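You operate a simulated robot arm through the tools that you are given. There is no shell and no other tool. Be economical: measure what you need, move in short steps, check, and stop when the job is done.

Carry out the task below with a simulated two-armed robot. There is one attempt and no reset: what you move stays moved.

Task
Take the lid off the paste jar and lay it down on the top of the long workbench.

It is judged by the outcome, as a careful person would: the job done as asked, and still so three seconds after it is handed in. It fails if anything else is knocked over, pushed out of place, dropped, spilled or broken. Lids that push on must go on centred and level and be pressed home; caps that screw on are set level and turned clockwise until they are tight.

Robot
Two 6-joint arms with two-finger grippers on one trunk, on a base that drives. Base frame: it is fixed to the floor where the robot stands at the start and does not move with it; the origin is under the middle of the robot, x ahead of it, y to its left, z up; the surface under the hand at the start is at about z = 0.85. Readings come in m, rad, newtons and seconds.
The left shoulder is at the start at [0.03, 0.178, 1.013], the right one opposite. With the tool pointing down near the work surface each hand reaches from about 0.42 to 0.84 m from the robot's upright axis, wherever it stands, measured 20 degrees to its own side. Payload 2.54 kg a hand.
The TCP of each hand is the grasp point between the finger pads, 0.03 m short of the fingertips. In the tool frame z runs along the fingers and y along their closing line. The gripper opens to 0.116 m. The gripper's body begins 0.095 m behind the TCP.
Orientation is that of the tool frame in the base frame, as a unit quaternion [w, x, y, z]. With the fingers straight down and closing along the base's y, the tool's x points along the base's -x, its y along +y and its z along -z.

Tools
- The arms move only by the tool apply_moves. It takes "left_moves", "right_moves" or both (then of equal length, played together; a hand with none holds still); each is a list of rows, each an object (a shift or turn left out is 0, a gripper value left out holds the last) with "jaw": the gripper command, from -1 (shut) to 1 (fully open), values between in proportion; "dp": the shift along the base's x, y, z in m, a list of three; "turn": the turn, a rotation vector about the base's x, y, z in rad, a list of three. In form: [{"jaw": jaw, "dp": [tx, ty, tz], "turn": [ax, ay, az]}, ...]. A call has 1 to 10 rows; each row shifts and turns the commanded pose from where the row before left it. Each row takes 0.2 s and may step no farther than 0.05 m and 0.15 rad from the row before; otherwise, or with a gripper value out of range, the whole call is refused. Where a pose cannot be reached the arm comes as near as it can. A force on the tool above 40 N (or 10 N above the force at the start of the call, whichever is more), or a blocked arm, ends the call early, and 0.2 s more pass. The fingers move at their own pace (about 0.153 m/s each) and stop on an object; they squeeze with about 32 N. The grip force told is the motor's: it shows also when the fingers shut on nothing. Time passes only in rows, and 0.2 s behind the last, so rows that do not move let the fingers close. The reply holds the time, the measured pose of the TCP, the force on the tool along the base axes, the opening and the grip force, in the units named above and with some noise, with the torque about the TCP (base axes, N m) and any sound that the robot's microphone picked up.
- Cameras (640 x 400 px; columns grow to the right, rows downward): "scene" is now at [0.0473, -0.0067, 1.7316]; the picture's right is [-0.07, -1.00, 0.00], its down [-0.77, 0.06, -0.64] and it looks along [0.63, -0.05, -0.77] (base axes); focal length 267 px, centre (320, 200). "left" rides on the left gripper at [0.069, 0.015, -0.122] in its tool frame; the picture's right is [-0.21, 0.98, 0.00], its down [-0.83, -0.18, -0.53] and it looks along [-0.52, -0.11, 0.85] (tool axes); focal length 251 px, centre (320, 200). "right" rides on the right gripper at [0.069, -0.015, -0.122] in its tool frame; the picture's right is [0.21, 0.98, 0.00], its down [-0.83, 0.18, -0.53] and it looks along [-0.52, 0.11, 0.85] (tool axes); focal length 251 px, centre (320, 200). There is no depth. A picture from a camera that has moved, and an enlarged one, comes with that camera's place and axes in the base frame and with its lens.
- grab_frame(camera): a new picture of that camera. It takes no simulated time.
- slide_trunk(by): slides the trunk up (or, below 0, down) by that many m; the arms and the scene camera ride with it, the base frame stays. It gives what a move gives, with no picture.
- base_move(legs): drives the robot by 1 to 6 legs, each [ahead, left, turn to the left] in m, m and rad, along the robot's own axes; the way and the turn of a leg run together, so that a leg with both is an arc; at most 1.5 m and 3.142 rad a leg. The arms and the cameras ride along, it lands a little off, and it stops where it bumps. It gives what a move gives.
- pan_tilt(pan, tilt): turns the head with the scene camera to pan (to the left, within 2.496 rad either way) and tilt (down, from -0.506 to 1.204), counted from straight ahead of the robot. It gives what a move gives.
- enlarge(camera, box): a new picture of the part [left, top, right, bottom] of that camera's present view, enlarged. It takes no simulated time.
- job_done(): hands the job in; it is judged then, once.

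Work in short steps. Places have to be worked out from the pictures, the camera data and where the tool is seen: move nearer, look again, correct. Check each grasp and each placing, and mend what went wrong. You have 120 turns and 100 pictures in all, those below and enlarged ones among them. Open the grippers and draw the arms clear of the work before you hand the job in, unless the task says otherwise; then end with one line.

The tools are called after "Request:" as name(argument=value, ...) on one line, values as JSON. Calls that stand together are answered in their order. apply_moves: Moves the arms, as the interface text tells. Its arguments: {"type":"object","properties":{"left_moves":{"type":"array","items":{"type":"object","properties":{"jaw":{"type":"number"},"dp":{"type":"array","items":{"type":"number"}},"turn":{"type":"array","items":{"type":"number"}}}}},"right_moves":{"type":"array","items":{"type":"object","properties":{"jaw":{"type":"number"},"dp":{"type":"array","items":{"type":"number"}},"turn":{"type":"array","items":{"type":"number"}}}}}},"required":[]} The other tools are called the same way: slide_trunk (by) slides the trunk up or down; base_move (legs) drives the base; pan_tilt (pan, tilt) turns the head that bears the scene camera; grab_frame (camera) takes a picture; enlarge (camera, box) takes an enlarged picture of a part of a camera's view; job_done () hands the job in.

At the start:

```text
time: 0.0
left_tool_pos: [0.4831, 0.1183, 1.1426]
left_tool_rot: [0.0, 0.0, 1.0, 0.0]
left_ft_force: [-0.4, 0.2, -0.3]
left_ft_torque: [-0.03, -0.01, -0.01]
left_opening: 0.1156
left_grasp_force: 0.1
right_tool_pos: [0.4391, -0.2926, 1.1052]
right_tool_rot: [0.0, 0.0, 1.0, 0.0]
right_ft_force: [-0.2, 0.4, 0.7]
right_ft_torque: [-0.05, 0.01, 0.02]
right_opening: 0.116
right_grasp_force: 0.0
trunk travel left (down, up): [-0.225, 0.315]
robot x, y, heading: [-0.0025, 0.001, 0.004]
head pan, tilt: [-0.073, 0.881]
```

scene: 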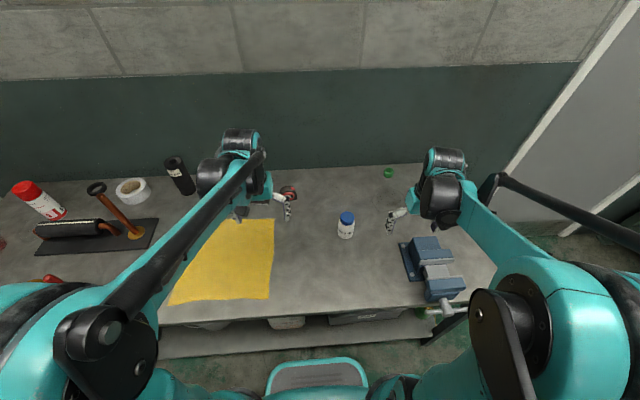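
right: 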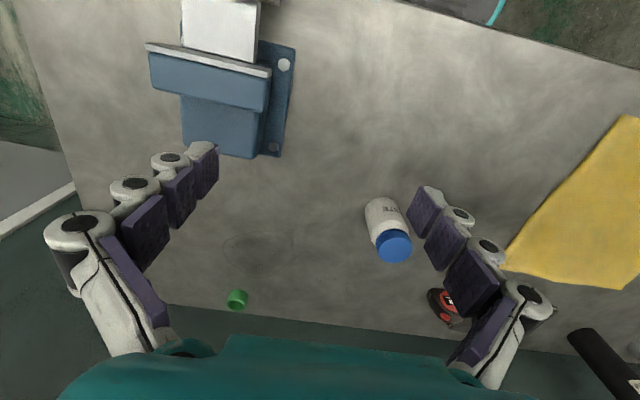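
left: 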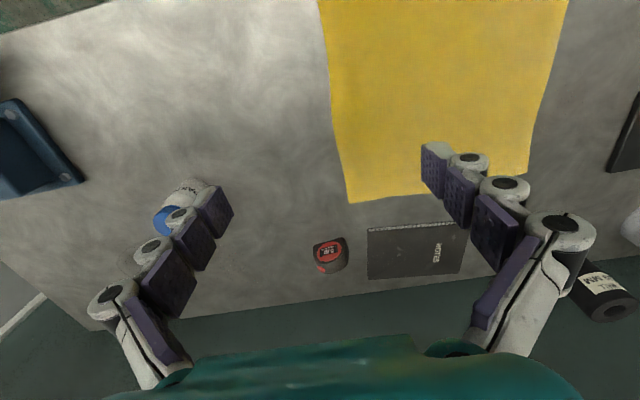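

The white jar with a blue lid sits mid-bench; I look closer to confirm what it is and to locate it.

Request:
enlarge(camera="scene", box=[306, 195, 386, 245])

Request:
enlarge(camera="right", box=[320, 175, 448, 275])

Request:
enlarge(camera="scene", box=[0, 140, 320, 340])

```text
8.00 times, centred on (346, 220) of scene
camera zoom: at [0.0473, -0.0067, 1.7316], right [-0.07, -1.0, 0.0], down [-0.77, 0.06, -0.64], along [0.63, -0.05, -0.77], focal length 2136 px, centre (112, 40)
```

zoom: 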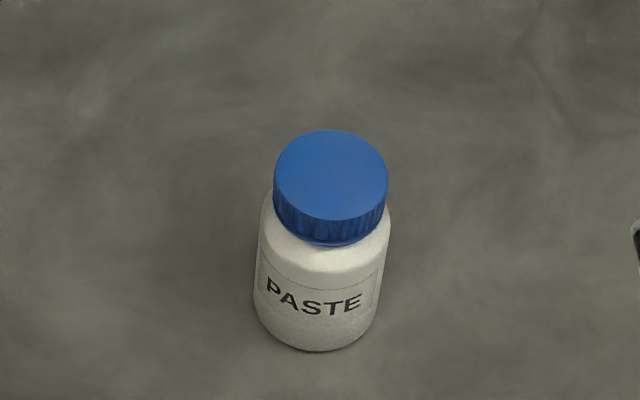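

```text
4.00 times, centred on (384, 225) of right
camera zoom: at [0.3698, -0.3079, 1.2272], right [-0.21, 0.98, 0.0], down [0.83, 0.18, 0.53], along [0.52, 0.11, -0.85], focal length 1006 px, centre (64, 100)
```

zoom: 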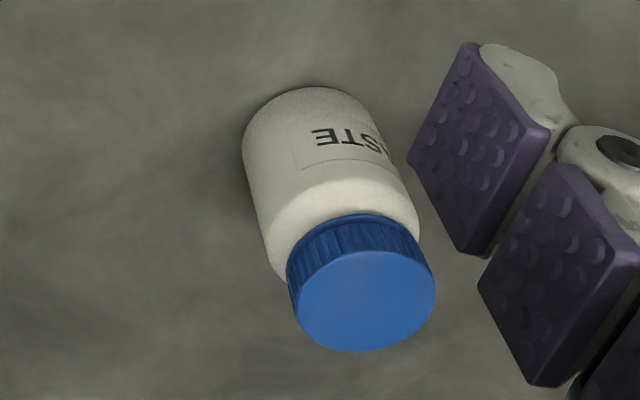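

```text
2.00 times, centred on (160, 240) of scene
camera zoom: at [0.0473, -0.0067, 1.7316], right [-0.07, -1.0, 0.0], down [-0.77, 0.06, -0.64], along [0.63, -0.05, -0.77], focal length 534 px, centre (640, 120)
```

zoom: 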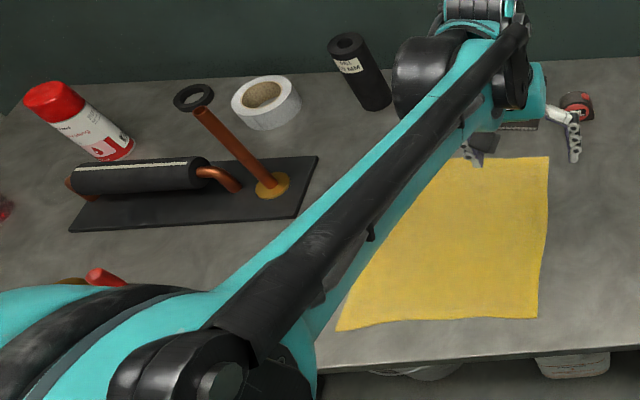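

The paste jar has a ribbed screw cap: lid top at about (0.595, -0.149, 0.958), lid about 50 mm across, body about 63 mm. I'll hold the body with the left hand slanted in from the left, and unscrew with the right from above. First I yaw the left hand 90° where it is.

Request:
apply_moves(left_moves=[{"turn": [0, 0, 0.1496]}, {"turn": [0, 0, 0.1496]}, {"turn": [0, 0, 0.1496]}, {"turn": [0, 0, 0.1496]}, {"turn": [0, 0, 0.1496]}, {"turn": [0, 0, 0.1496]}, {"turn": [0, 0, 0.1496]}, {"turn": [0, 0, 0.1496]}, {"turn": [0, 0, 0.1496]}, {"turn": [0, 0, 0.1496]}])

Request:
apply_moves(left_moves=[{"turn": [0, 0, 0.0748]}, {"turn": [-0.137, 0, 0]}, {"turn": [-0.137, 0, 0]}, {"turn": [-0.137, 0, 0]}, {"turn": [-0.137, 0, 0]}, {"turn": [-0.137, 0, 0]}, {"turn": [-0.137, 0, 0]}, {"turn": [-0.137, 0, 0]}, {}])

Request:
grab_frame(camera="scene")

```text
time: 2.2
left_tool_pos: [0.4828, 0.1202, 1.1424]
left_tool_rot: [0.0, -0.681, 0.732, 0.0]
left_ft_force: [0.4, -0.1, 0.3]
left_ft_torque: [-0.03, 0.02, 0.01]
left_opening: 0.1159
left_grasp_force: 0.1
right_tool_pos: [0.44, -0.293, 1.105]
right_tool_rot: [0.0, 0.0, 1.0, 0.0]
right_ft_force: [0.8, -0.3, -0.5]
right_ft_torque: [0.02, 0.01, 0.0]
right_opening: 0.1155
right_grasp_force: 0.1
trunk travel left (down, up): [-0.225, 0.315]
robot x, y, heading: [-0.0016, 0.0024, 0.0]
head pan, tilt: [-0.073, 0.881]
```

```text
time: 4.2
left_tool_pos: [0.4821, 0.1174, 1.1414]
left_tool_rot: [-0.328, -0.626, 0.628, -0.326]
left_ft_force: [0.2, 0.4, -0.7]
left_ft_torque: [0.01, 0.0, 0.02]
left_opening: 0.1162
left_grasp_force: 0.1
right_tool_pos: [0.44, -0.2942, 1.1051]
right_tool_rot: [0.0, 0.0, 1.0, 0.0]
right_ft_force: [-0.7, 0.3, 0.4]
right_ft_torque: [0.0, 0.02, 0.0]
right_opening: 0.1163
right_grasp_force: 0.1
trunk travel left (down, up): [-0.225, 0.315]
robot x, y, heading: [0.002, 0.0005, 0.003]
head pan, tilt: [-0.073, 0.881]
```

```text
93 pictures are left
camera scene: at [0.0466, -0.0074, 1.7316], right [-0.07, -1.0, 0.0], down [-0.77, 0.06, -0.64], along [0.63, -0.05, -0.77], focal length 267 px, centre (320, 200)
```

scene: 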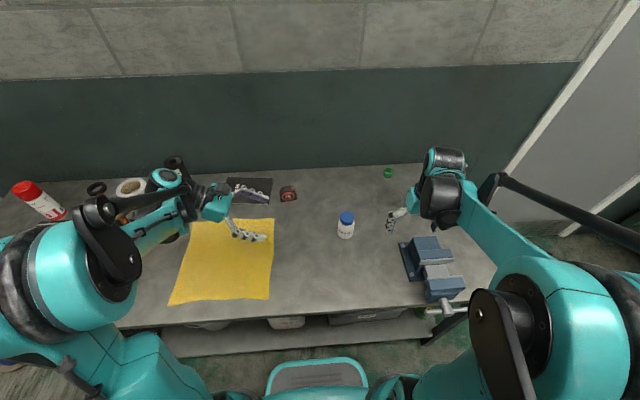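

The slanted pose is reached. Now I move the left hand to a standoff about 0.15 m back from the jar along the approach line, and check from the left camera.

Request:
apply_moves(left_moves=[{"dp": [0.0283, -0.025, -0.02]}, {"dp": [0.0283, -0.025, -0.02]}, {"dp": [0.0283, -0.025, -0.02]}, {"dp": [0.0283, -0.025, -0.02]}, {"dp": [0, -0.0185, -0.04]}, {"dp": [0, -0.0185, -0.04]}, {}])

Request:
grab_frame(camera="left")

Request:
grab_frame(camera="scene")

Request:
grab_frame(camera="right")

```text
time: 5.8
left_tool_pos: [0.5947, -0.0187, 0.9818]
left_tool_rot: [-0.326, -0.627, 0.628, -0.326]
left_ft_force: [-0.7, 0.6, 0.2]
left_ft_torque: [0.05, -0.03, 0.01]
left_opening: 0.1159
left_grasp_force: 0.0
right_tool_pos: [0.4398, -0.2929, 1.105]
right_tool_rot: [0.0, 0.0, 1.0, 0.0]
right_ft_force: [-0.2, -0.3, 0.9]
right_ft_torque: [-0.04, 0.0, -0.01]
right_opening: 0.1162
right_grasp_force: 0.1
trunk travel left (down, up): [-0.225, 0.315]
robot x, y, heading: [-0.0004, -0.0051, -0.005]
head pan, tilt: [-0.073, 0.881]
```

```text
92 pictures are left
camera left: at [0.5807, 0.0424, 1.1093], right [-0.98, 0.12, -0.18], down [0.18, 0.91, -0.37], along [0.11, -0.39, -0.91], focal length 251 px, centre (320, 200)
```

left: 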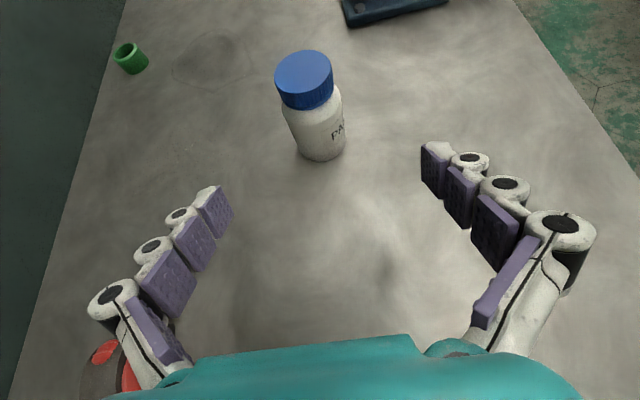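

```text
91 pictures are left
camera scene: at [0.0463, -0.0063, 1.7316], right [-0.07, -1.0, 0.0], down [-0.77, 0.06, -0.64], along [0.63, -0.05, -0.77], focal length 267 px, centre (320, 200)
```

scene: 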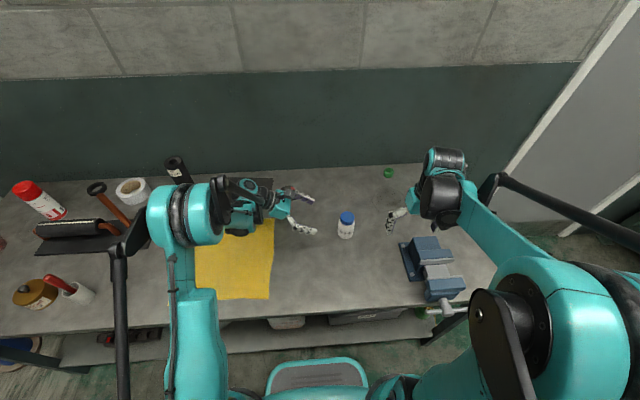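

```text
90 pictures are left
camera right: at [0.3692, -0.3076, 1.2275], right [-0.21, 0.98, 0.0], down [0.83, 0.18, 0.53], along [0.52, 0.11, -0.85], focal length 251 px, centre (320, 200)
```

right: 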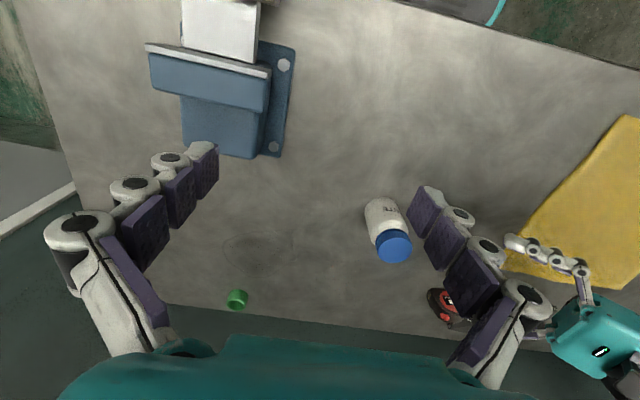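

The left camera puts the jar axis at about (0.597, -0.146), which agrees with my estimate. I advance along the approach line so the open fingers straddle the body.

Request:
apply_moves(left_moves=[{"dp": [0.001, -0.026, -0.0185]}, {"dp": [0.001, -0.026, -0.0185]}, {"dp": [0, -0.026, -0.0185]}, {"dp": [0, -0.026, -0.0185]}, {"dp": [0, -0.024, -0.017]}, {}])

Request:
grab_frame(camera="left")

Request:
grab_frame(camera="right")

```text
time: 7.2
left_tool_pos: [0.5985, -0.1469, 0.8923]
left_tool_rot: [0.326, 0.628, -0.628, 0.326]
left_ft_force: [0.4, -0.3, -1.0]
left_ft_torque: [0.0, -0.03, -0.01]
left_opening: 0.116
left_grasp_force: 0.3
right_tool_pos: [0.44, -0.2929, 1.1044]
right_tool_rot: [0.0, 0.001, 1.0, 0.0]
right_ft_force: [-0.2, -1.1, 0.3]
right_ft_torque: [-0.03, -0.05, 0.0]
right_opening: 0.1159
right_grasp_force: 0.1
trunk travel left (down, up): [-0.225, 0.315]
robot x, y, heading: [0.0009, -0.0025, -0.001]
head pan, tilt: [-0.073, 0.881]
```

```text
89 pictures are left
camera left: at [0.5843, -0.0865, 1.0187], right [-0.98, 0.12, -0.18], down [0.18, 0.91, -0.37], along [0.11, -0.39, -0.91], focal length 251 px, centre (320, 200)
```

left: 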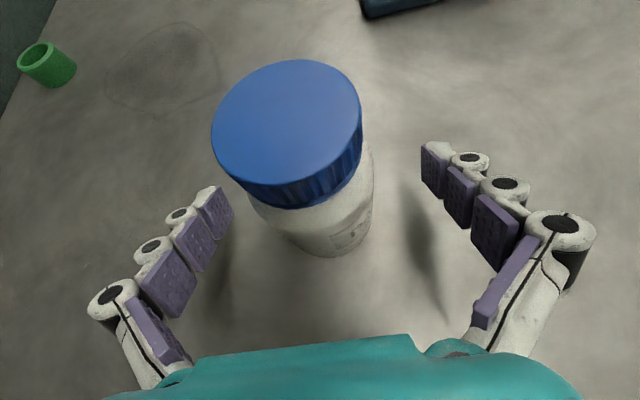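

```text
88 pictures are left
camera right: at [0.3696, -0.3075, 1.2274], right [-0.21, 0.98, 0.0], down [0.83, 0.18, 0.53], along [0.52, 0.11, -0.85], focal length 251 px, centre (320, 200)
```

right: 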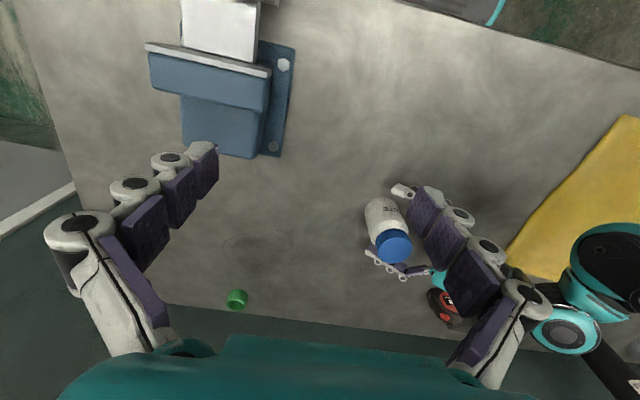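

The jar sits between the fingers, centred within a few mm. I close the left gripper on it.

Request:
apply_moves(left_moves=[{"jaw": 0.3}, {"jaw": 0.1}, {"jaw": 0.0}, {"jaw": -0.1}, {"jaw": -1}, {"jaw": -1}])

Request:
grab_frame(camera="left")

Request:
enlarge(camera="scene", box=[266, 170, 426, 270])

```text
time: 8.6
left_tool_pos: [0.6, -0.1456, 0.8919]
left_tool_rot: [0.325, 0.628, -0.627, 0.326]
left_ft_force: [2.1, 0.2, 1.6]
left_ft_torque: [0.01, 0.04, -0.03]
left_opening: 0.0565
left_grasp_force: 31.9
right_tool_pos: [0.4405, -0.2931, 1.1054]
right_tool_rot: [0.001, -0.001, 1.0, 0.0]
right_ft_force: [-0.5, -0.1, -0.6]
right_ft_torque: [0.0, -0.01, 0.02]
right_opening: 0.1161
right_grasp_force: 0.1
trunk travel left (down, up): [-0.225, 0.315]
robot x, y, heading: [0.0045, -0.0003, -0.004]
head pan, tilt: [-0.073, 0.881]
```

```text
87 pictures are left
camera left: at [0.5846, -0.0866, 1.0188], right [-0.98, 0.12, -0.18], down [0.18, 0.91, -0.37], along [0.11, -0.39, -0.91], focal length 251 px, centre (320, 200)
```

left: 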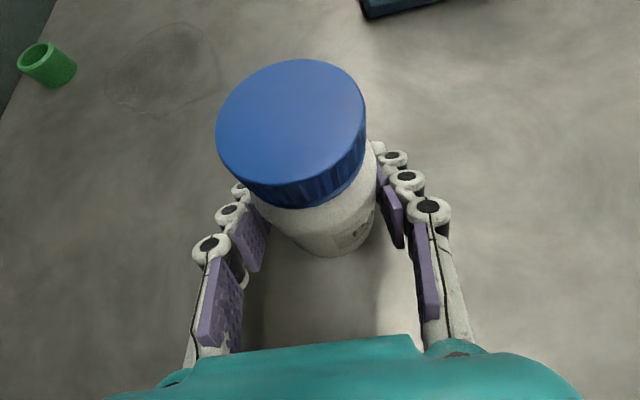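

```text
4.00 times, centred on (346, 220) of scene
camera zoom: at [0.0474, -0.0067, 1.7316], right [-0.07, -1.0, 0.0], down [-0.77, 0.06, -0.64], along [0.63, -0.05, -0.77], focal length 1068 px, centre (216, 120)
```

zoom: 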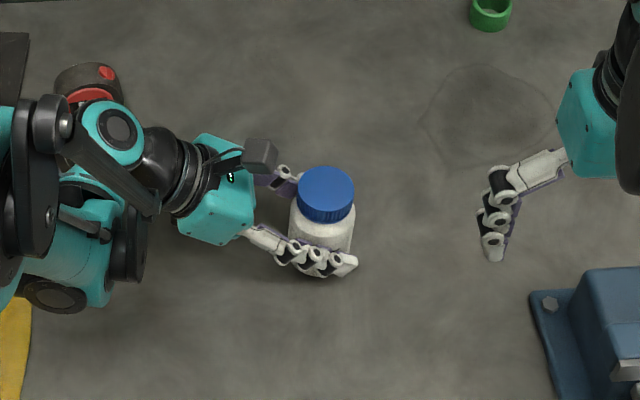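

The jar is held, but the left hand's camera sits only about 5 cm from the jar axis, where the right hand must turn. I open, flatten the left hand by about 15° pivoting about the TCP, and re-grip.

Request:
apply_moves(left_moves=[{"jaw": 0.2}, {"jaw": 1}, {"jaw": 1}, {"jaw": 1}])

Request:
apply_moves(left_moves=[{"jaw": 1, "turn": [-0.09, 0, 0]}, {"turn": [-0.09, 0, 0]}, {"turn": [-0.08, 0, 0]}, {}])

Request:
grab_frame(camera="left")

Request:
enlarge(camera="scene", box=[186, 150, 426, 300])

```text
time: 9.6
left_tool_pos: [0.5994, -0.146, 0.8925]
left_tool_rot: [0.326, 0.628, -0.627, 0.326]
left_ft_force: [0.1, -0.8, 0.2]
left_ft_torque: [-0.03, 0.02, 0.02]
left_opening: 0.1157
left_grasp_force: 0.1
right_tool_pos: [0.4402, -0.2916, 1.1048]
right_tool_rot: [0.0, -0.001, 1.0, 0.0]
right_ft_force: [-0.8, 0.2, 0.4]
right_ft_torque: [-0.01, 0.0, -0.02]
right_opening: 0.1161
right_grasp_force: 0.0
trunk travel left (down, up): [-0.225, 0.315]
robot x, y, heading: [0.0013, 0.0007, 0.002]
head pan, tilt: [-0.073, 0.881]
```

```text
time: 10.6
left_tool_pos: [0.5977, -0.1466, 0.892]
left_tool_rot: [-0.405, -0.579, 0.58, -0.405]
left_ft_force: [0.1, -0.9, -0.3]
left_ft_torque: [0.04, 0.0, 0.04]
left_opening: 0.1159
left_grasp_force: 0.1
right_tool_pos: [0.4397, -0.2939, 1.1058]
right_tool_rot: [0.0, -0.001, 1.0, 0.0]
right_ft_force: [0.7, 0.5, -1.0]
right_ft_torque: [0.01, 0.0, 0.0]
right_opening: 0.1161
right_grasp_force: 0.0
trunk travel left (down, up): [-0.225, 0.315]
robot x, y, heading: [0.0008, 0.0021, 0.001]
head pan, tilt: [-0.073, 0.881]
```

```text
85 pictures are left
camera left: at [0.5837, -0.0555, 0.9985], right [-0.98, 0.07, -0.2], down [0.18, 0.79, -0.59], along [0.11, -0.61, -0.78], focal length 251 px, centre (320, 200)
```

left: 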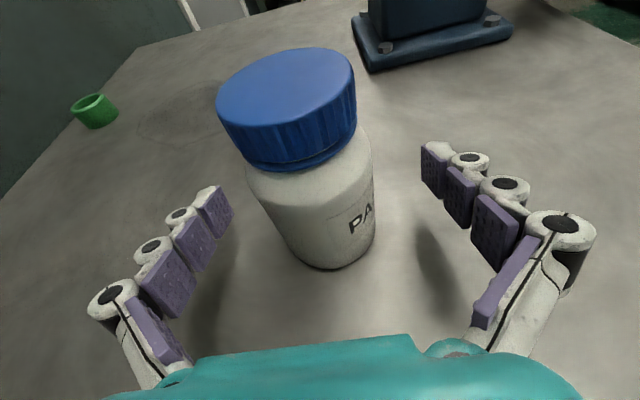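

```text
2.67 times, centred on (306, 225) of scene
camera zoom: at [0.047, -0.007, 1.7316], right [-0.07, -1.0, 0.0], down [-0.77, 0.06, -0.64], along [0.63, -0.05, -0.77], focal length 712 px, centre (357, 133)
```

zoom: 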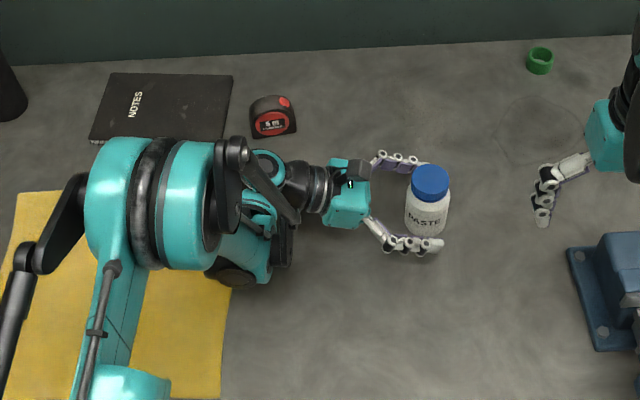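

The camera is now about 9 cm from the axis, and everything else stays clear. I re-grip the jar body.

Request:
apply_moves(left_moves=[{"jaw": 0.3}, {"jaw": 0.1}, {"jaw": 0.0}, {"jaw": -0.1}, {"jaw": -1}, {"jaw": -1}])

Request:
apply_moves(right_moves=[{"dp": [0.04, 0.03, 0]}, {"dp": [0.04, 0.03, 0]}, {"dp": [0.03, 0.03, 0]}, {"dp": [0.03, 0.03, 0]}, {}])

Request:
grab_frame(camera="right")

Request:
grab_frame(camera="left")

```text
time: 12.0
left_tool_pos: [0.5988, -0.1459, 0.8916]
left_tool_rot: [-0.405, -0.579, 0.581, -0.404]
left_ft_force: [0.7, 0.9, 1.5]
left_ft_torque: [0.02, 0.0, -0.03]
left_opening: 0.0562
left_grasp_force: 32.0
right_tool_pos: [0.4401, -0.2925, 1.1052]
right_tool_rot: [-0.001, 0.0, 1.0, 0.0]
right_ft_force: [0.0, 0.0, -1.0]
right_ft_torque: [-0.01, -0.03, -0.02]
right_opening: 0.116
right_grasp_force: 0.0
trunk travel left (down, up): [-0.225, 0.315]
robot x, y, heading: [0.0008, 0.0002, 0.002]
head pan, tilt: [-0.073, 0.881]
```

```text
time: 13.2
left_tool_pos: [0.5979, -0.1452, 0.8919]
left_tool_rot: [0.404, 0.58, -0.58, 0.405]
left_ft_force: [-0.2, -0.7, 1.7]
left_ft_torque: [-0.12, 0.05, 0.02]
left_opening: 0.0564
left_grasp_force: 32.0
right_tool_pos: [0.5804, -0.1748, 1.1029]
right_tool_rot: [0.0, -0.001, 1.0, 0.0]
right_ft_force: [-0.2, -0.8, -0.6]
right_ft_torque: [-0.02, 0.02, 0.02]
right_opening: 0.1159
right_grasp_force: 0.0
trunk travel left (down, up): [-0.225, 0.315]
robot x, y, heading: [0.0017, -0.0004, 0.002]
head pan, tilt: [-0.073, 0.881]
```

```text
83 pictures are left
camera right: at [0.5104, -0.1892, 1.2264], right [-0.21, 0.98, 0.0], down [0.83, 0.18, 0.53], along [0.52, 0.11, -0.85], focal length 251 px, centre (320, 200)
```

right: 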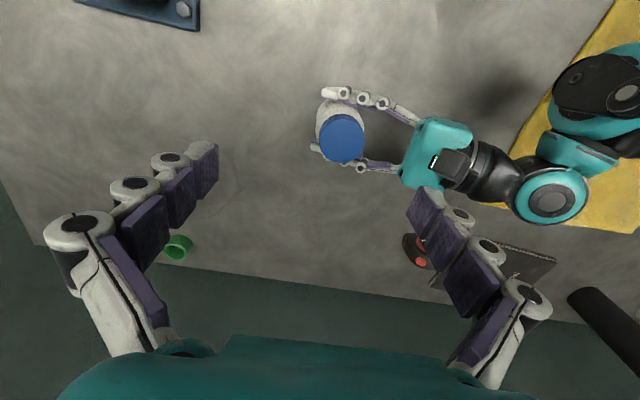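

```text
82 pictures are left
camera left: at [0.5837, -0.0555, 0.9985], right [-0.98, 0.07, -0.2], down [0.18, 0.79, -0.59], along [0.11, -0.61, -0.78], focal length 251 px, centre (320, 200)
```

left: 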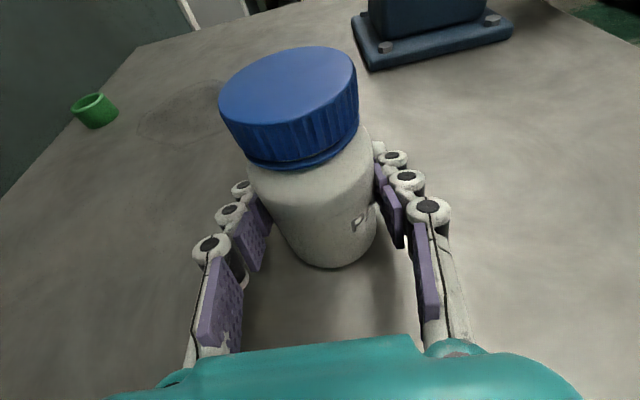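

The lid centre is near (0.594, -0.147, 0.957). Before descending I test the right wrist's yaw range in the air, turning counter-clockwise, since its camera should sweep on the side away from the left hand.

Request:
apply_moves(right_moves=[{"turn": [0, 0, 0.15]}, {"turn": [0, 0, 0.15]}, {"turn": [0, 0, 0.15]}, {"turn": [0, 0, 0.15]}, {"turn": [0, 0, 0.15]}, {"turn": [0, 0, 0.15]}, {"turn": [0, 0, 0.15]}, {"turn": [0, 0, 0.15]}, {"turn": [0, 0, 0.15]}, {"turn": [0, 0, 0.15]}])

Request:
apply_moves(right_moves=[{"turn": [0, 0, 0.15]}, {"turn": [0, 0, 0.15]}, {"turn": [0, 0, 0.15]}, {"turn": [0, 0, 0.15]}, {"turn": [0, 0, 0.15]}, {"turn": [0, 0, 0.15]}, {"turn": [0, 0, 0.15]}, {}])

```text
time: 15.4
left_tool_pos: [0.5987, -0.1447, 0.8905]
left_tool_rot: [0.404, 0.58, -0.579, 0.405]
left_ft_force: [-1.4, -0.6, 0.4]
left_ft_torque: [-0.02, 0.05, 0.0]
left_opening: 0.0563
left_grasp_force: 32.0
right_tool_pos: [0.5792, -0.1738, 1.1065]
right_tool_rot: [0.0, -0.683, 0.731, 0.0]
right_ft_force: [0.4, 0.6, -0.7]
right_ft_torque: [-0.01, 0.02, 0.01]
right_opening: 0.1159
right_grasp_force: 0.2
trunk travel left (down, up): [-0.225, 0.315]
robot x, y, heading: [-0.0011, 0.0002, 0.005]
head pan, tilt: [-0.073, 0.881]
```

```text
time: 17.2
left_tool_pos: [0.5976, -0.1457, 0.8909]
left_tool_rot: [0.404, 0.58, -0.58, 0.404]
left_ft_force: [-0.7, 0.1, 0.7]
left_ft_torque: [0.02, -0.02, 0.01]
left_opening: 0.0565
left_grasp_force: 31.3
right_tool_pos: [0.5797, -0.1717, 1.1052]
right_tool_rot: [0.0, 0.957, -0.291, -0.001]
right_ft_force: [-1.0, 0.2, 0.0]
right_ft_torque: [-0.04, -0.03, 0.02]
right_opening: 0.1161
right_grasp_force: 0.0
trunk travel left (down, up): [-0.225, 0.315]
robot x, y, heading: [-0.0006, -0.0004, -0.0]
head pan, tilt: [-0.073, 0.881]
```

The wrist reaches +2.55 rad. I return to +0.6 rad, part-close to about 75 mm and centre over the lid, still above it.

Request:
apply_moves(right_moves=[{"jaw": 0.3, "turn": [0, 0, -0.15]}, {"turn": [0, 0, -0.15]}, {"turn": [0, 0, -0.15]}, {"turn": [0, 0, -0.15]}, {"turn": [0, 0, -0.15]}, {"turn": [0, 0, -0.15]}, {"turn": [0, 0, -0.15]}, {"turn": [0, 0, -0.15]}, {"turn": [0, 0, -0.15]}, {"turn": [0, 0, -0.15]}])

Request:
apply_moves(right_moves=[{"turn": [0, 0, -0.15]}, {"turn": [0, 0, -0.15]}, {"turn": [0, 0, -0.15]}, {"dp": [0.0145, 0.026, -0.01]}, {"dp": [0, 0, -0.035]}, {"dp": [0, 0, -0.035]}, {}])

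Request:
grab_frame(camera="right")

Request:
grab_frame(camera="left")

Request:
enlarge(camera="scene", box=[266, 150, 426, 250])

```text
time: 19.4
left_tool_pos: [0.5976, -0.1453, 0.8904]
left_tool_rot: [-0.405, -0.579, 0.58, -0.404]
left_ft_force: [-0.4, -0.6, 0.8]
left_ft_torque: [0.0, 0.0, 0.0]
left_opening: 0.0564
left_grasp_force: 31.8
right_tool_pos: [0.5792, -0.173, 1.1047]
right_tool_rot: [0.0, -0.501, 0.866, 0.0]
right_ft_force: [0.9, -0.3, -0.5]
right_ft_torque: [-0.02, 0.03, 0.01]
right_opening: 0.0753
right_grasp_force: 0.0
trunk travel left (down, up): [-0.225, 0.315]
robot x, y, heading: [0.0015, 0.0015, -0.004]
head pan, tilt: [-0.073, 0.881]
```

```text
time: 21.0
left_tool_pos: [0.5977, -0.1461, 0.8919]
left_tool_rot: [-0.405, -0.58, 0.58, -0.405]
left_ft_force: [-0.7, -1.8, 0.6]
left_ft_torque: [-0.01, -0.03, 0.02]
left_opening: 0.0563
left_grasp_force: 32.1
right_tool_pos: [0.5951, -0.1478, 1.0249]
right_tool_rot: [0.0, -0.295, 0.955, 0.0]
right_ft_force: [-0.1, -0.3, -0.2]
right_ft_torque: [0.02, -0.03, -0.01]
right_opening: 0.0752
right_grasp_force: 0.1
trunk travel left (down, up): [-0.225, 0.315]
robot x, y, heading: [0.0044, 0.0031, -0.002]
head pan, tilt: [-0.073, 0.881]
```

```text
81 pictures are left
camera right: at [0.5461, -0.1985, 1.1465], right [-0.73, 0.69, 0.0], down [0.58, 0.62, 0.53], along [0.37, 0.39, -0.85], focal length 251 px, centre (320, 200)
```

right: 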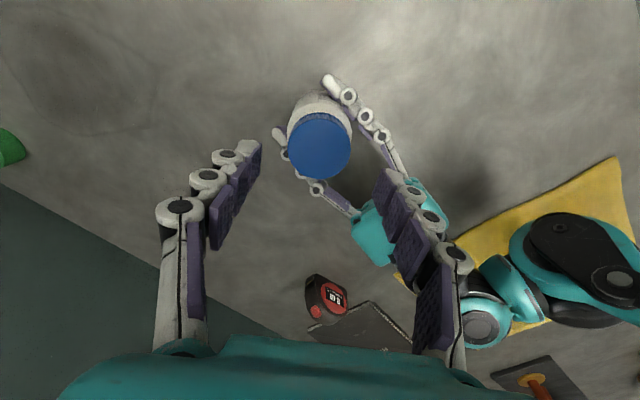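

```text
80 pictures are left
camera left: at [0.5839, -0.0555, 0.9985], right [-0.98, 0.07, -0.2], down [0.18, 0.79, -0.59], along [0.11, -0.61, -0.78], focal length 251 px, centre (320, 200)
```

left: 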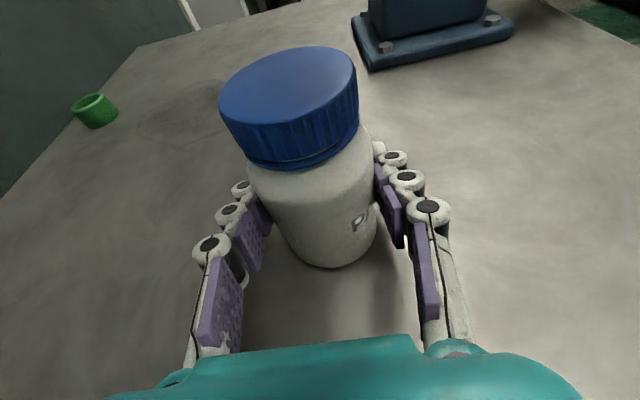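

```text
4.00 times, centred on (346, 200) of scene
camera zoom: at [0.0473, -0.0069, 1.7316], right [-0.07, -1.0, 0.0], down [-0.77, 0.06, -0.64], along [0.63, -0.05, -0.77], focal length 1068 px, centre (216, 200)
```

zoom: 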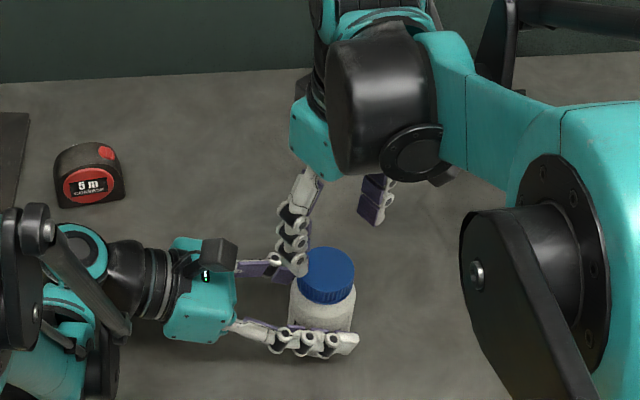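

Right camera confirms lid centre (0.5955, -0.148), directly below the TCP. I descend so the tips cover the lid side (TCP z about 0.969), then check before closing.

Request:
apply_moves(right_moves=[{"dp": [0.0005, 0, -0.02]}, {"dp": [0, 0, -0.02]}, {"dp": [0, 0, -0.015]}, {}])

Request:
grab_frame(camera="left")

Request:
grab_frame(camera="right")

```text
time: 22.0
left_tool_pos: [0.599, -0.146, 0.8916]
left_tool_rot: [0.404, 0.58, -0.579, 0.405]
left_ft_force: [-0.7, 0.7, 0.3]
left_ft_torque: [-0.02, -0.04, -0.02]
left_opening: 0.0562
left_grasp_force: 32.1
right_tool_pos: [0.5953, -0.1472, 0.9698]
right_tool_rot: [-0.001, -0.295, 0.956, 0.0]
right_ft_force: [-0.5, 0.7, -0.1]
right_ft_torque: [0.03, 0.05, -0.01]
right_opening: 0.0754
right_grasp_force: 0.1
trunk travel left (down, up): [-0.225, 0.315]
robot x, y, heading: [-0.0, -0.0002, 0.005]
head pan, tilt: [-0.073, 0.881]
```

```text
78 pictures are left
camera left: at [0.5838, -0.0554, 0.9985], right [-0.98, 0.07, -0.2], down [0.18, 0.79, -0.59], along [0.11, -0.61, -0.78], focal length 251 px, centre (320, 200)
```

left: 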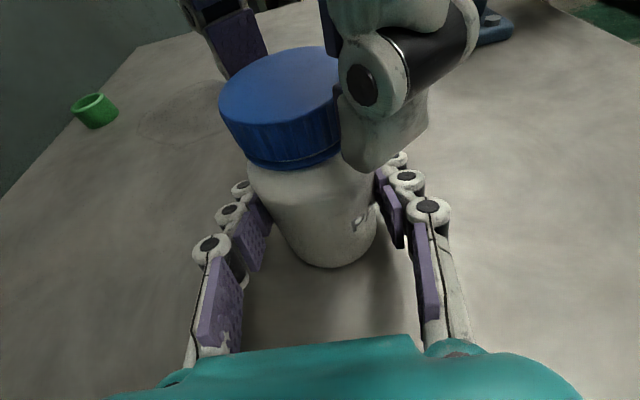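

```text
77 pictures are left
camera right: at [0.5459, -0.1988, 1.0931], right [-0.73, 0.69, 0.0], down [0.58, 0.62, 0.53], along [0.37, 0.39, -0.85], focal length 251 px, centre (320, 200)
```

right: 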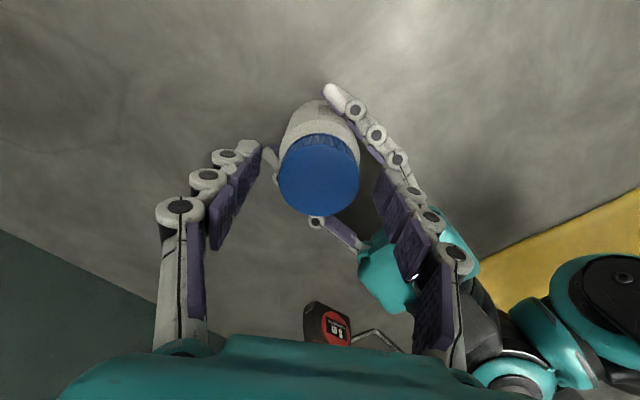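

The tips straddle the lid evenly. I close gently on it.

Request:
apply_moves(right_moves=[{"jaw": 0.1}, {"jaw": 0.0}, {"jaw": -0.1}, {"jaw": -0.2}, {"jaw": -1}, {"jaw": -1}])

Request:
grab_frame(camera="left")

Request:
grab_frame(camera="right")

```text
time: 23.4
left_tool_pos: [0.5976, -0.145, 0.8919]
left_tool_rot: [0.405, 0.58, -0.58, 0.404]
left_ft_force: [1.0, -0.8, -0.1]
left_ft_torque: [0.11, 0.08, 0.0]
left_opening: 0.0563
left_grasp_force: 31.8
right_tool_pos: [0.5958, -0.1469, 0.9714]
right_tool_rot: [0.0, -0.296, 0.955, 0.001]
right_ft_force: [-2.0, 1.7, 1.9]
right_ft_torque: [0.05, 0.07, 0.03]
right_opening: 0.0481
right_grasp_force: 31.5
trunk travel left (down, up): [-0.225, 0.315]
robot x, y, heading: [0.0039, 0.0046, -0.002]
head pan, tilt: [-0.073, 0.881]
```

```text
76 pictures are left
camera left: at [0.5839, -0.0554, 0.9985], right [-0.98, 0.07, -0.2], down [0.18, 0.79, -0.59], along [0.11, -0.61, -0.78], focal length 251 px, centre (320, 200)
```

left: 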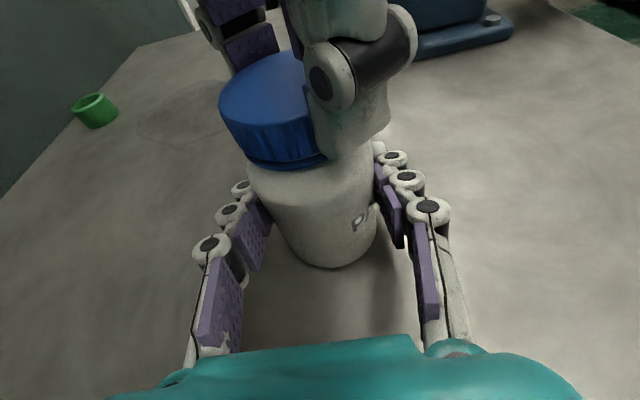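

```text
75 pictures are left
camera right: at [0.5459, -0.1987, 1.0933], right [-0.73, 0.69, 0.0], down [0.58, 0.62, 0.53], along [0.37, 0.39, -0.85], focal length 251 px, centre (320, 200)
```

right: 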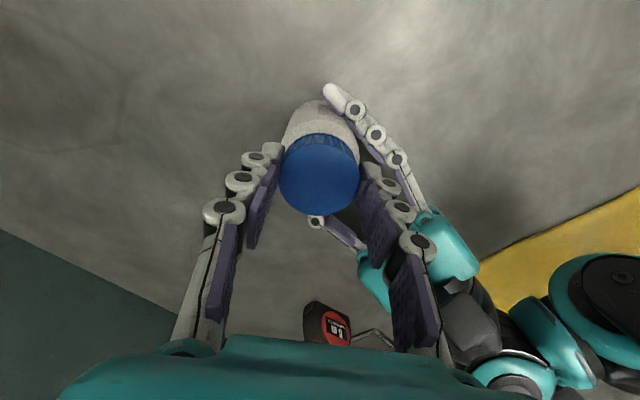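

The lid is gripped at 48 mm. I turn it counter-clockwise a small amount first, to feel the torque.

Request:
apply_moves(right_moves=[{"turn": [0, 0, 0.1]}, {"turn": [0, 0, 0.1]}, {"turn": [0, 0, 0.1]}])

Request:
grab_frame(camera="left")

```text
time: 24.2
left_tool_pos: [0.5973, -0.1452, 0.8918]
left_tool_rot: [-0.405, -0.58, 0.58, -0.404]
left_ft_force: [-5.5, 4.5, 0.2]
left_ft_torque: [-0.41, -0.36, 0.03]
left_opening: 0.0562
left_grasp_force: 31.9
right_tool_pos: [0.5941, -0.1477, 0.9708]
right_tool_rot: [0.0, -0.435, 0.901, -0.001]
right_ft_force: [6.8, -6.2, 7.5]
right_ft_torque: [-0.12, -0.21, -0.05]
right_opening: 0.048
right_grasp_force: 32.2
trunk travel left (down, up): [-0.225, 0.315]
robot x, y, heading: [0.0002, 0.0008, 0.004]
head pan, tilt: [-0.073, 0.881]
```

```text
74 pictures are left
camera left: at [0.5836, -0.0553, 0.9985], right [-0.98, 0.07, -0.2], down [0.18, 0.79, -0.59], along [0.11, -0.61, -0.78], focal length 251 px, centre (320, 200)
```

left: 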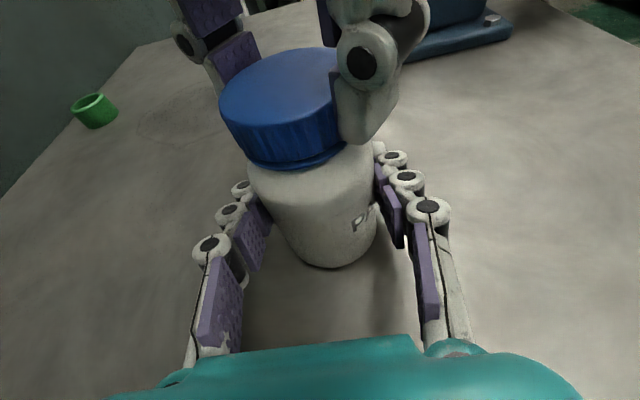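

The lid turns against little torque, the jar does not spin, and there is a small upward force, which fits a rising thread. I keep turning with a slight lift and a small lateral relief.

Request:
apply_moves(right_moves=[{"dp": [0.0008, -0.0008, 0.001], "turn": [0, 0, 0.12]}, {"dp": [0, 0, 0.0005], "turn": [0, 0, 0.12]}, {"dp": [0, 0, 0.0005], "turn": [0, 0, 0.12]}, {"dp": [0, 0, 0.0005], "turn": [0, 0, 0.12]}])

Request:
grab_frame(camera="left")

```text
time: 25.2
left_tool_pos: [0.597, -0.1461, 0.8921]
left_tool_rot: [-0.406, -0.579, 0.58, -0.404]
left_ft_force: [-14.1, 11.2, 10.6]
left_ft_torque: [-0.42, -0.45, -0.01]
left_opening: 0.0565
left_grasp_force: 31.9
right_tool_pos: [0.5974, -0.148, 0.9728]
right_tool_rot: [0.0, -0.638, 0.77, -0.001]
right_ft_force: [14.6, -9.9, -11.9]
right_ft_torque: [-0.43, -0.66, -0.05]
right_opening: 0.048
right_grasp_force: 32.1
trunk travel left (down, up): [-0.225, 0.315]
robot x, y, heading: [0.0016, -0.0014, 0.003]
head pan, tilt: [-0.073, 0.881]
```

```text
73 pictures are left
camera left: at [0.5838, -0.0553, 0.9987], right [-0.98, 0.08, -0.2], down [0.18, 0.78, -0.59], along [0.11, -0.61, -0.78], focal length 251 px, centre (320, 200)
```

left: 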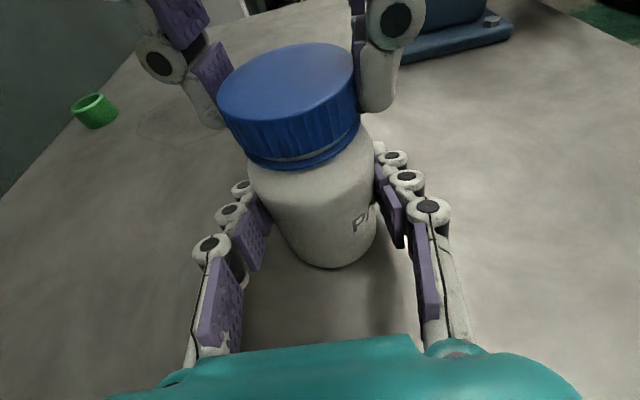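

The sideways load grows as I turn, which shows I gripped about 3-4 mm off the lid axis; the fit puts the axis near (0.5985, -0.145), matching the left hand. I release, to recentre.

Request:
apply_moves(right_moves=[{"jaw": -0.1}, {"jaw": 0.3}, {"jaw": 0.3}])

Request:
grab_frame(camera="right")

```text
time: 26.0
left_tool_pos: [0.5989, -0.1457, 0.8918]
left_tool_rot: [-0.405, -0.58, 0.58, -0.404]
left_ft_force: [1.6, -0.6, 2.5]
left_ft_torque: [0.0, 0.06, 0.02]
left_opening: 0.0564
left_grasp_force: 32.5
right_tool_pos: [0.5962, -0.1479, 0.9729]
right_tool_rot: [-0.001, -0.637, 0.771, 0.0]
right_ft_force: [1.4, 0.1, 1.5]
right_ft_torque: [0.0, 0.04, 0.01]
right_opening: 0.0756
right_grasp_force: 0.1
trunk travel left (down, up): [-0.225, 0.315]
robot x, y, heading: [-0.0021, 0.0011, 0.001]
head pan, tilt: [-0.073, 0.881]
```

```text
72 pictures are left
camera right: at [0.5966, -0.2183, 1.0956], right [-1.0, -0.03, 0.0], down [-0.02, 0.85, 0.53], along [-0.01, 0.53, -0.85], focal length 251 px, centre (320, 200)
```

right: 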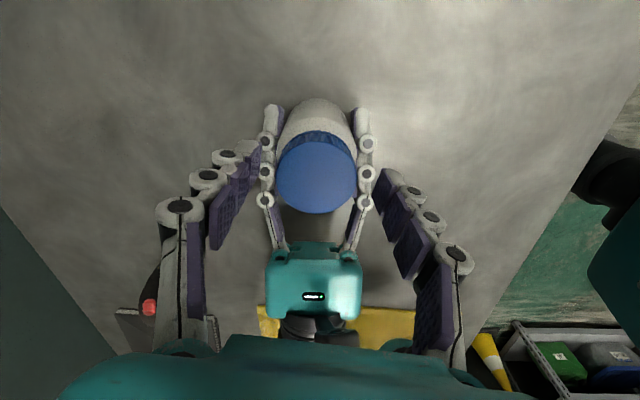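

Now the fingers close mostly along x, so closing here measures the lid's x from the side force. I shift 1.5 mm in y and 1 mm in x toward the estimate and close.

Request:
apply_moves(right_moves=[{"dp": [0.001, 0.0015, -0.0015]}, {"jaw": 0.0}, {"jaw": -0.2}, {"jaw": -1}, {"jaw": -1}, {}])

```text
time: 27.4
left_tool_pos: [0.5979, -0.1458, 0.8912]
left_tool_rot: [-0.405, -0.58, 0.58, -0.405]
left_ft_force: [-7.0, 2.6, 1.7]
left_ft_torque: [-0.06, -0.34, -0.02]
left_opening: 0.0561
left_grasp_force: 32.2
right_tool_pos: [0.5973, -0.1466, 0.9717]
right_tool_rot: [0.001, -0.637, 0.771, 0.0]
right_ft_force: [8.1, -2.9, 0.3]
right_ft_torque: [-0.09, -0.24, 0.01]
right_opening: 0.0481
right_grasp_force: 31.6
trunk travel left (down, up): [-0.225, 0.315]
robot x, y, heading: [-0.0027, 0.0012, -0.003]
head pan, tilt: [-0.073, 0.881]
```

The +8 N in x says the axis is about 0.8 mm further, x ≈ 0.598. I correct that and turn 0.45 rad, watching the side force.

Request:
apply_moves(right_moves=[{"dp": [0.0008, -0.0002, 0]}, {"turn": [0, 0, 0.15]}, {"turn": [0, 0, 0.15]}, {"turn": [0, 0, 0.15]}])

```text
time: 28.4
left_tool_pos: [0.5966, -0.1455, 0.892]
left_tool_rot: [0.404, 0.58, -0.58, 0.404]
left_ft_force: [-7.2, 1.0, -0.9]
left_ft_torque: [0.03, -0.57, 0.01]
left_opening: 0.0562
left_grasp_force: 32.4
right_tool_pos: [0.5975, -0.1454, 0.9707]
right_tool_rot: [-0.001, 0.793, -0.609, 0.001]
right_ft_force: [12.6, -1.3, 13.3]
right_ft_torque: [-0.09, -0.32, -0.01]
right_opening: 0.0482
right_grasp_force: 31.8
trunk travel left (down, up): [-0.225, 0.315]
robot x, y, heading: [-0.0013, -0.0002, 0.001]
head pan, tilt: [-0.073, 0.881]
```

Upward force grows steadily as it turns (about 2 mm of rise per rad), so the thread is lifting. I relieve z and x and turn on with a matching lift.

Request:
apply_moves(right_moves=[{"dp": [0.001, 0, 0.001]}, {"dp": [0.0003, 0, 0.0003], "turn": [0, 0, 0.14]}, {"dp": [0.0003, 0, 0.0003], "turn": [0, 0, 0.14]}, {"dp": [0, 0, 0.0003], "turn": [0, 0, 0.14]}, {"dp": [0, 0, 0.0003], "turn": [0, 0, 0.14]}, {"dp": [0, 0, 0.0003], "turn": [0, 0, 0.14]}])

Request:
grab_frame(camera="left")

```text
time: 29.8
left_tool_pos: [0.5982, -0.1457, 0.8921]
left_tool_rot: [0.405, 0.58, -0.579, 0.405]
left_ft_force: [2.4, -7.5, 4.5]
left_ft_torque: [0.46, 0.06, 0.0]
left_opening: 0.0563
left_grasp_force: 31.9
right_tool_pos: [0.5985, -0.145, 0.9739]
right_tool_rot: [0.0, 0.954, -0.3, -0.001]
right_ft_force: [-2.3, 6.2, -7.1]
right_ft_torque: [0.17, 0.11, 0.0]
right_opening: 0.048
right_grasp_force: 32.1
trunk travel left (down, up): [-0.225, 0.315]
robot x, y, heading: [-0.003, -0.0014, 0.003]
head pan, tilt: [-0.073, 0.881]
```

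```text
71 pictures are left
camera left: at [0.5842, -0.0555, 0.9985], right [-0.98, 0.07, -0.2], down [0.18, 0.79, -0.59], along [0.11, -0.61, -0.78], focal length 251 px, centre (320, 200)
```

left: 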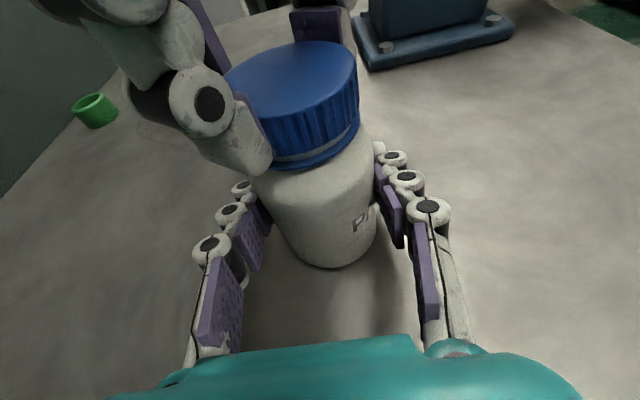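

The lid has clearly risen (the gap shows). I release, wind the wrist back 1.95 rad about the lid axis, and re-grip.

Request:
apply_moves(right_moves=[{"jaw": -0.1}, {"jaw": 0.3}, {"jaw": 0.3}, {"turn": [0, 0, -0.15]}, {"turn": [0, 0, -0.15]}, {"turn": [0, 0, -0.15]}, {"turn": [0, 0, -0.15]}, {"turn": [0, 0, -0.15]}, {"turn": [0, 0, -0.15]}, {"turn": [0, 0, -0.15]}])

Request:
apply_moves(right_moves=[{"turn": [0, 0, -0.15]}, {"turn": [0, 0, -0.15]}, {"turn": [0, 0, -0.15]}, {"turn": [0, 0, -0.15]}, {"turn": [0, 0, -0.15]}, {"turn": [0, 0, -0.15]}, {}])

Request:
grab_frame(camera="left")

```text
time: 32.0
left_tool_pos: [0.5984, -0.1456, 0.8904]
left_tool_rot: [0.404, 0.58, -0.58, 0.405]
left_ft_force: [0.4, 0.7, -0.3]
left_ft_torque: [0.05, 0.04, -0.02]
left_opening: 0.0561
left_grasp_force: 32.4
right_tool_pos: [0.5996, -0.1464, 0.9728]
right_tool_rot: [0.0, -0.674, 0.739, 0.0]
right_ft_force: [-0.4, 0.0, 0.0]
right_ft_torque: [0.0, -0.01, 0.04]
right_opening: 0.0753
right_grasp_force: 0.1
trunk travel left (down, up): [-0.225, 0.315]
robot x, y, heading: [0.0001, 0.0028, 0.001]
head pan, tilt: [-0.073, 0.881]
```

```text
time: 33.6
left_tool_pos: [0.5987, -0.1457, 0.8921]
left_tool_rot: [-0.405, -0.579, 0.581, -0.404]
left_ft_force: [0.3, 0.1, 0.0]
left_ft_torque: [0.03, 0.03, 0.01]
left_opening: 0.0561
left_grasp_force: 31.7
right_tool_pos: [0.5993, -0.1448, 0.9731]
right_tool_rot: [0.0, -0.285, 0.958, 0.0]
right_ft_force: [1.5, 0.3, -0.5]
right_ft_torque: [0.02, -0.03, -0.06]
right_opening: 0.0753
right_grasp_force: 0.0
trunk travel left (down, up): [-0.225, 0.315]
robot x, y, heading: [-0.0042, 0.002, -0.003]
head pan, tilt: [-0.073, 0.881]
```

```text
70 pictures are left
camera left: at [0.584, -0.0554, 0.9984], right [-0.98, 0.07, -0.2], down [0.18, 0.79, -0.59], along [0.11, -0.61, -0.78], focal length 251 px, centre (320, 200)
```

left: 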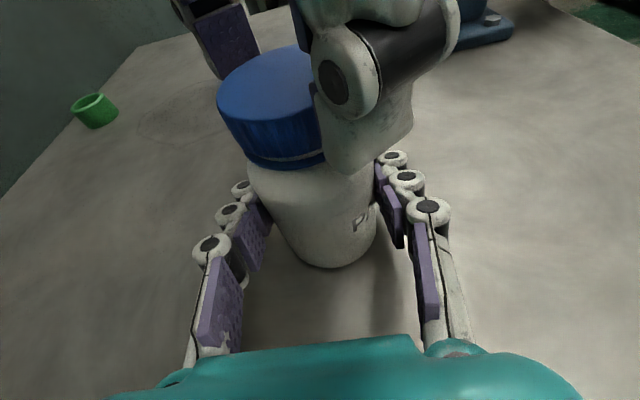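

I re-grip at (0.5985, -0.145) and turn with a light lift.

Request:
apply_moves(right_moves=[{"dp": [-0.0008, 0, 0]}, {"jaw": 0.0}, {"jaw": -0.2}, {"jaw": -1}, {"jaw": -1}, {}])

Request:
apply_moves(right_moves=[{"dp": [0, 0, 0.0002], "turn": [0, 0, 0.15]}, {"dp": [0, 0, 0.0002], "turn": [0, 0, 0.15]}, {"dp": [0, 0, 0.0002], "turn": [0, 0, 0.15]}, {"dp": [0, 0, 0.0002], "turn": [0, 0, 0.15]}, {"dp": [0, 0, 0.0002], "turn": [0, 0, 0.15]}])

```text
time: 35.0
left_tool_pos: [0.5978, -0.1465, 0.891]
left_tool_rot: [-0.405, -0.579, 0.58, -0.405]
left_ft_force: [10.8, -14.0, -2.5]
left_ft_torque: [0.59, 0.44, 0.02]
left_opening: 0.0561
left_grasp_force: 32.0
right_tool_pos: [0.5985, -0.146, 0.973]
right_tool_rot: [-0.001, -0.287, 0.958, 0.001]
right_ft_force: [-10.4, 13.5, 3.9]
right_ft_torque: [0.45, 0.35, 0.0]
right_opening: 0.0478
right_grasp_force: 31.7
trunk travel left (down, up): [-0.225, 0.315]
robot x, y, heading: [-0.0031, 0.0005, -0.002]
head pan, tilt: [-0.073, 0.881]
```

```text
time: 36.2
left_tool_pos: [0.5993, -0.1472, 0.891]
left_tool_rot: [0.404, 0.58, -0.58, 0.405]
left_ft_force: [6.9, -14.5, 0.4]
left_ft_torque: [0.55, 0.33, 0.02]
left_opening: 0.0562
left_grasp_force: 31.8
right_tool_pos: [0.5988, -0.1465, 0.9735]
right_tool_rot: [0.0, -0.619, 0.785, 0.0]
right_ft_force: [-6.5, 13.7, -1.2]
right_ft_torque: [0.57, 0.29, -0.01]
right_opening: 0.0476
right_grasp_force: 31.9
trunk travel left (down, up): [-0.225, 0.315]
robot x, y, heading: [-0.0012, 0.0004, 0.001]
head pan, tilt: [-0.073, 0.881]
```

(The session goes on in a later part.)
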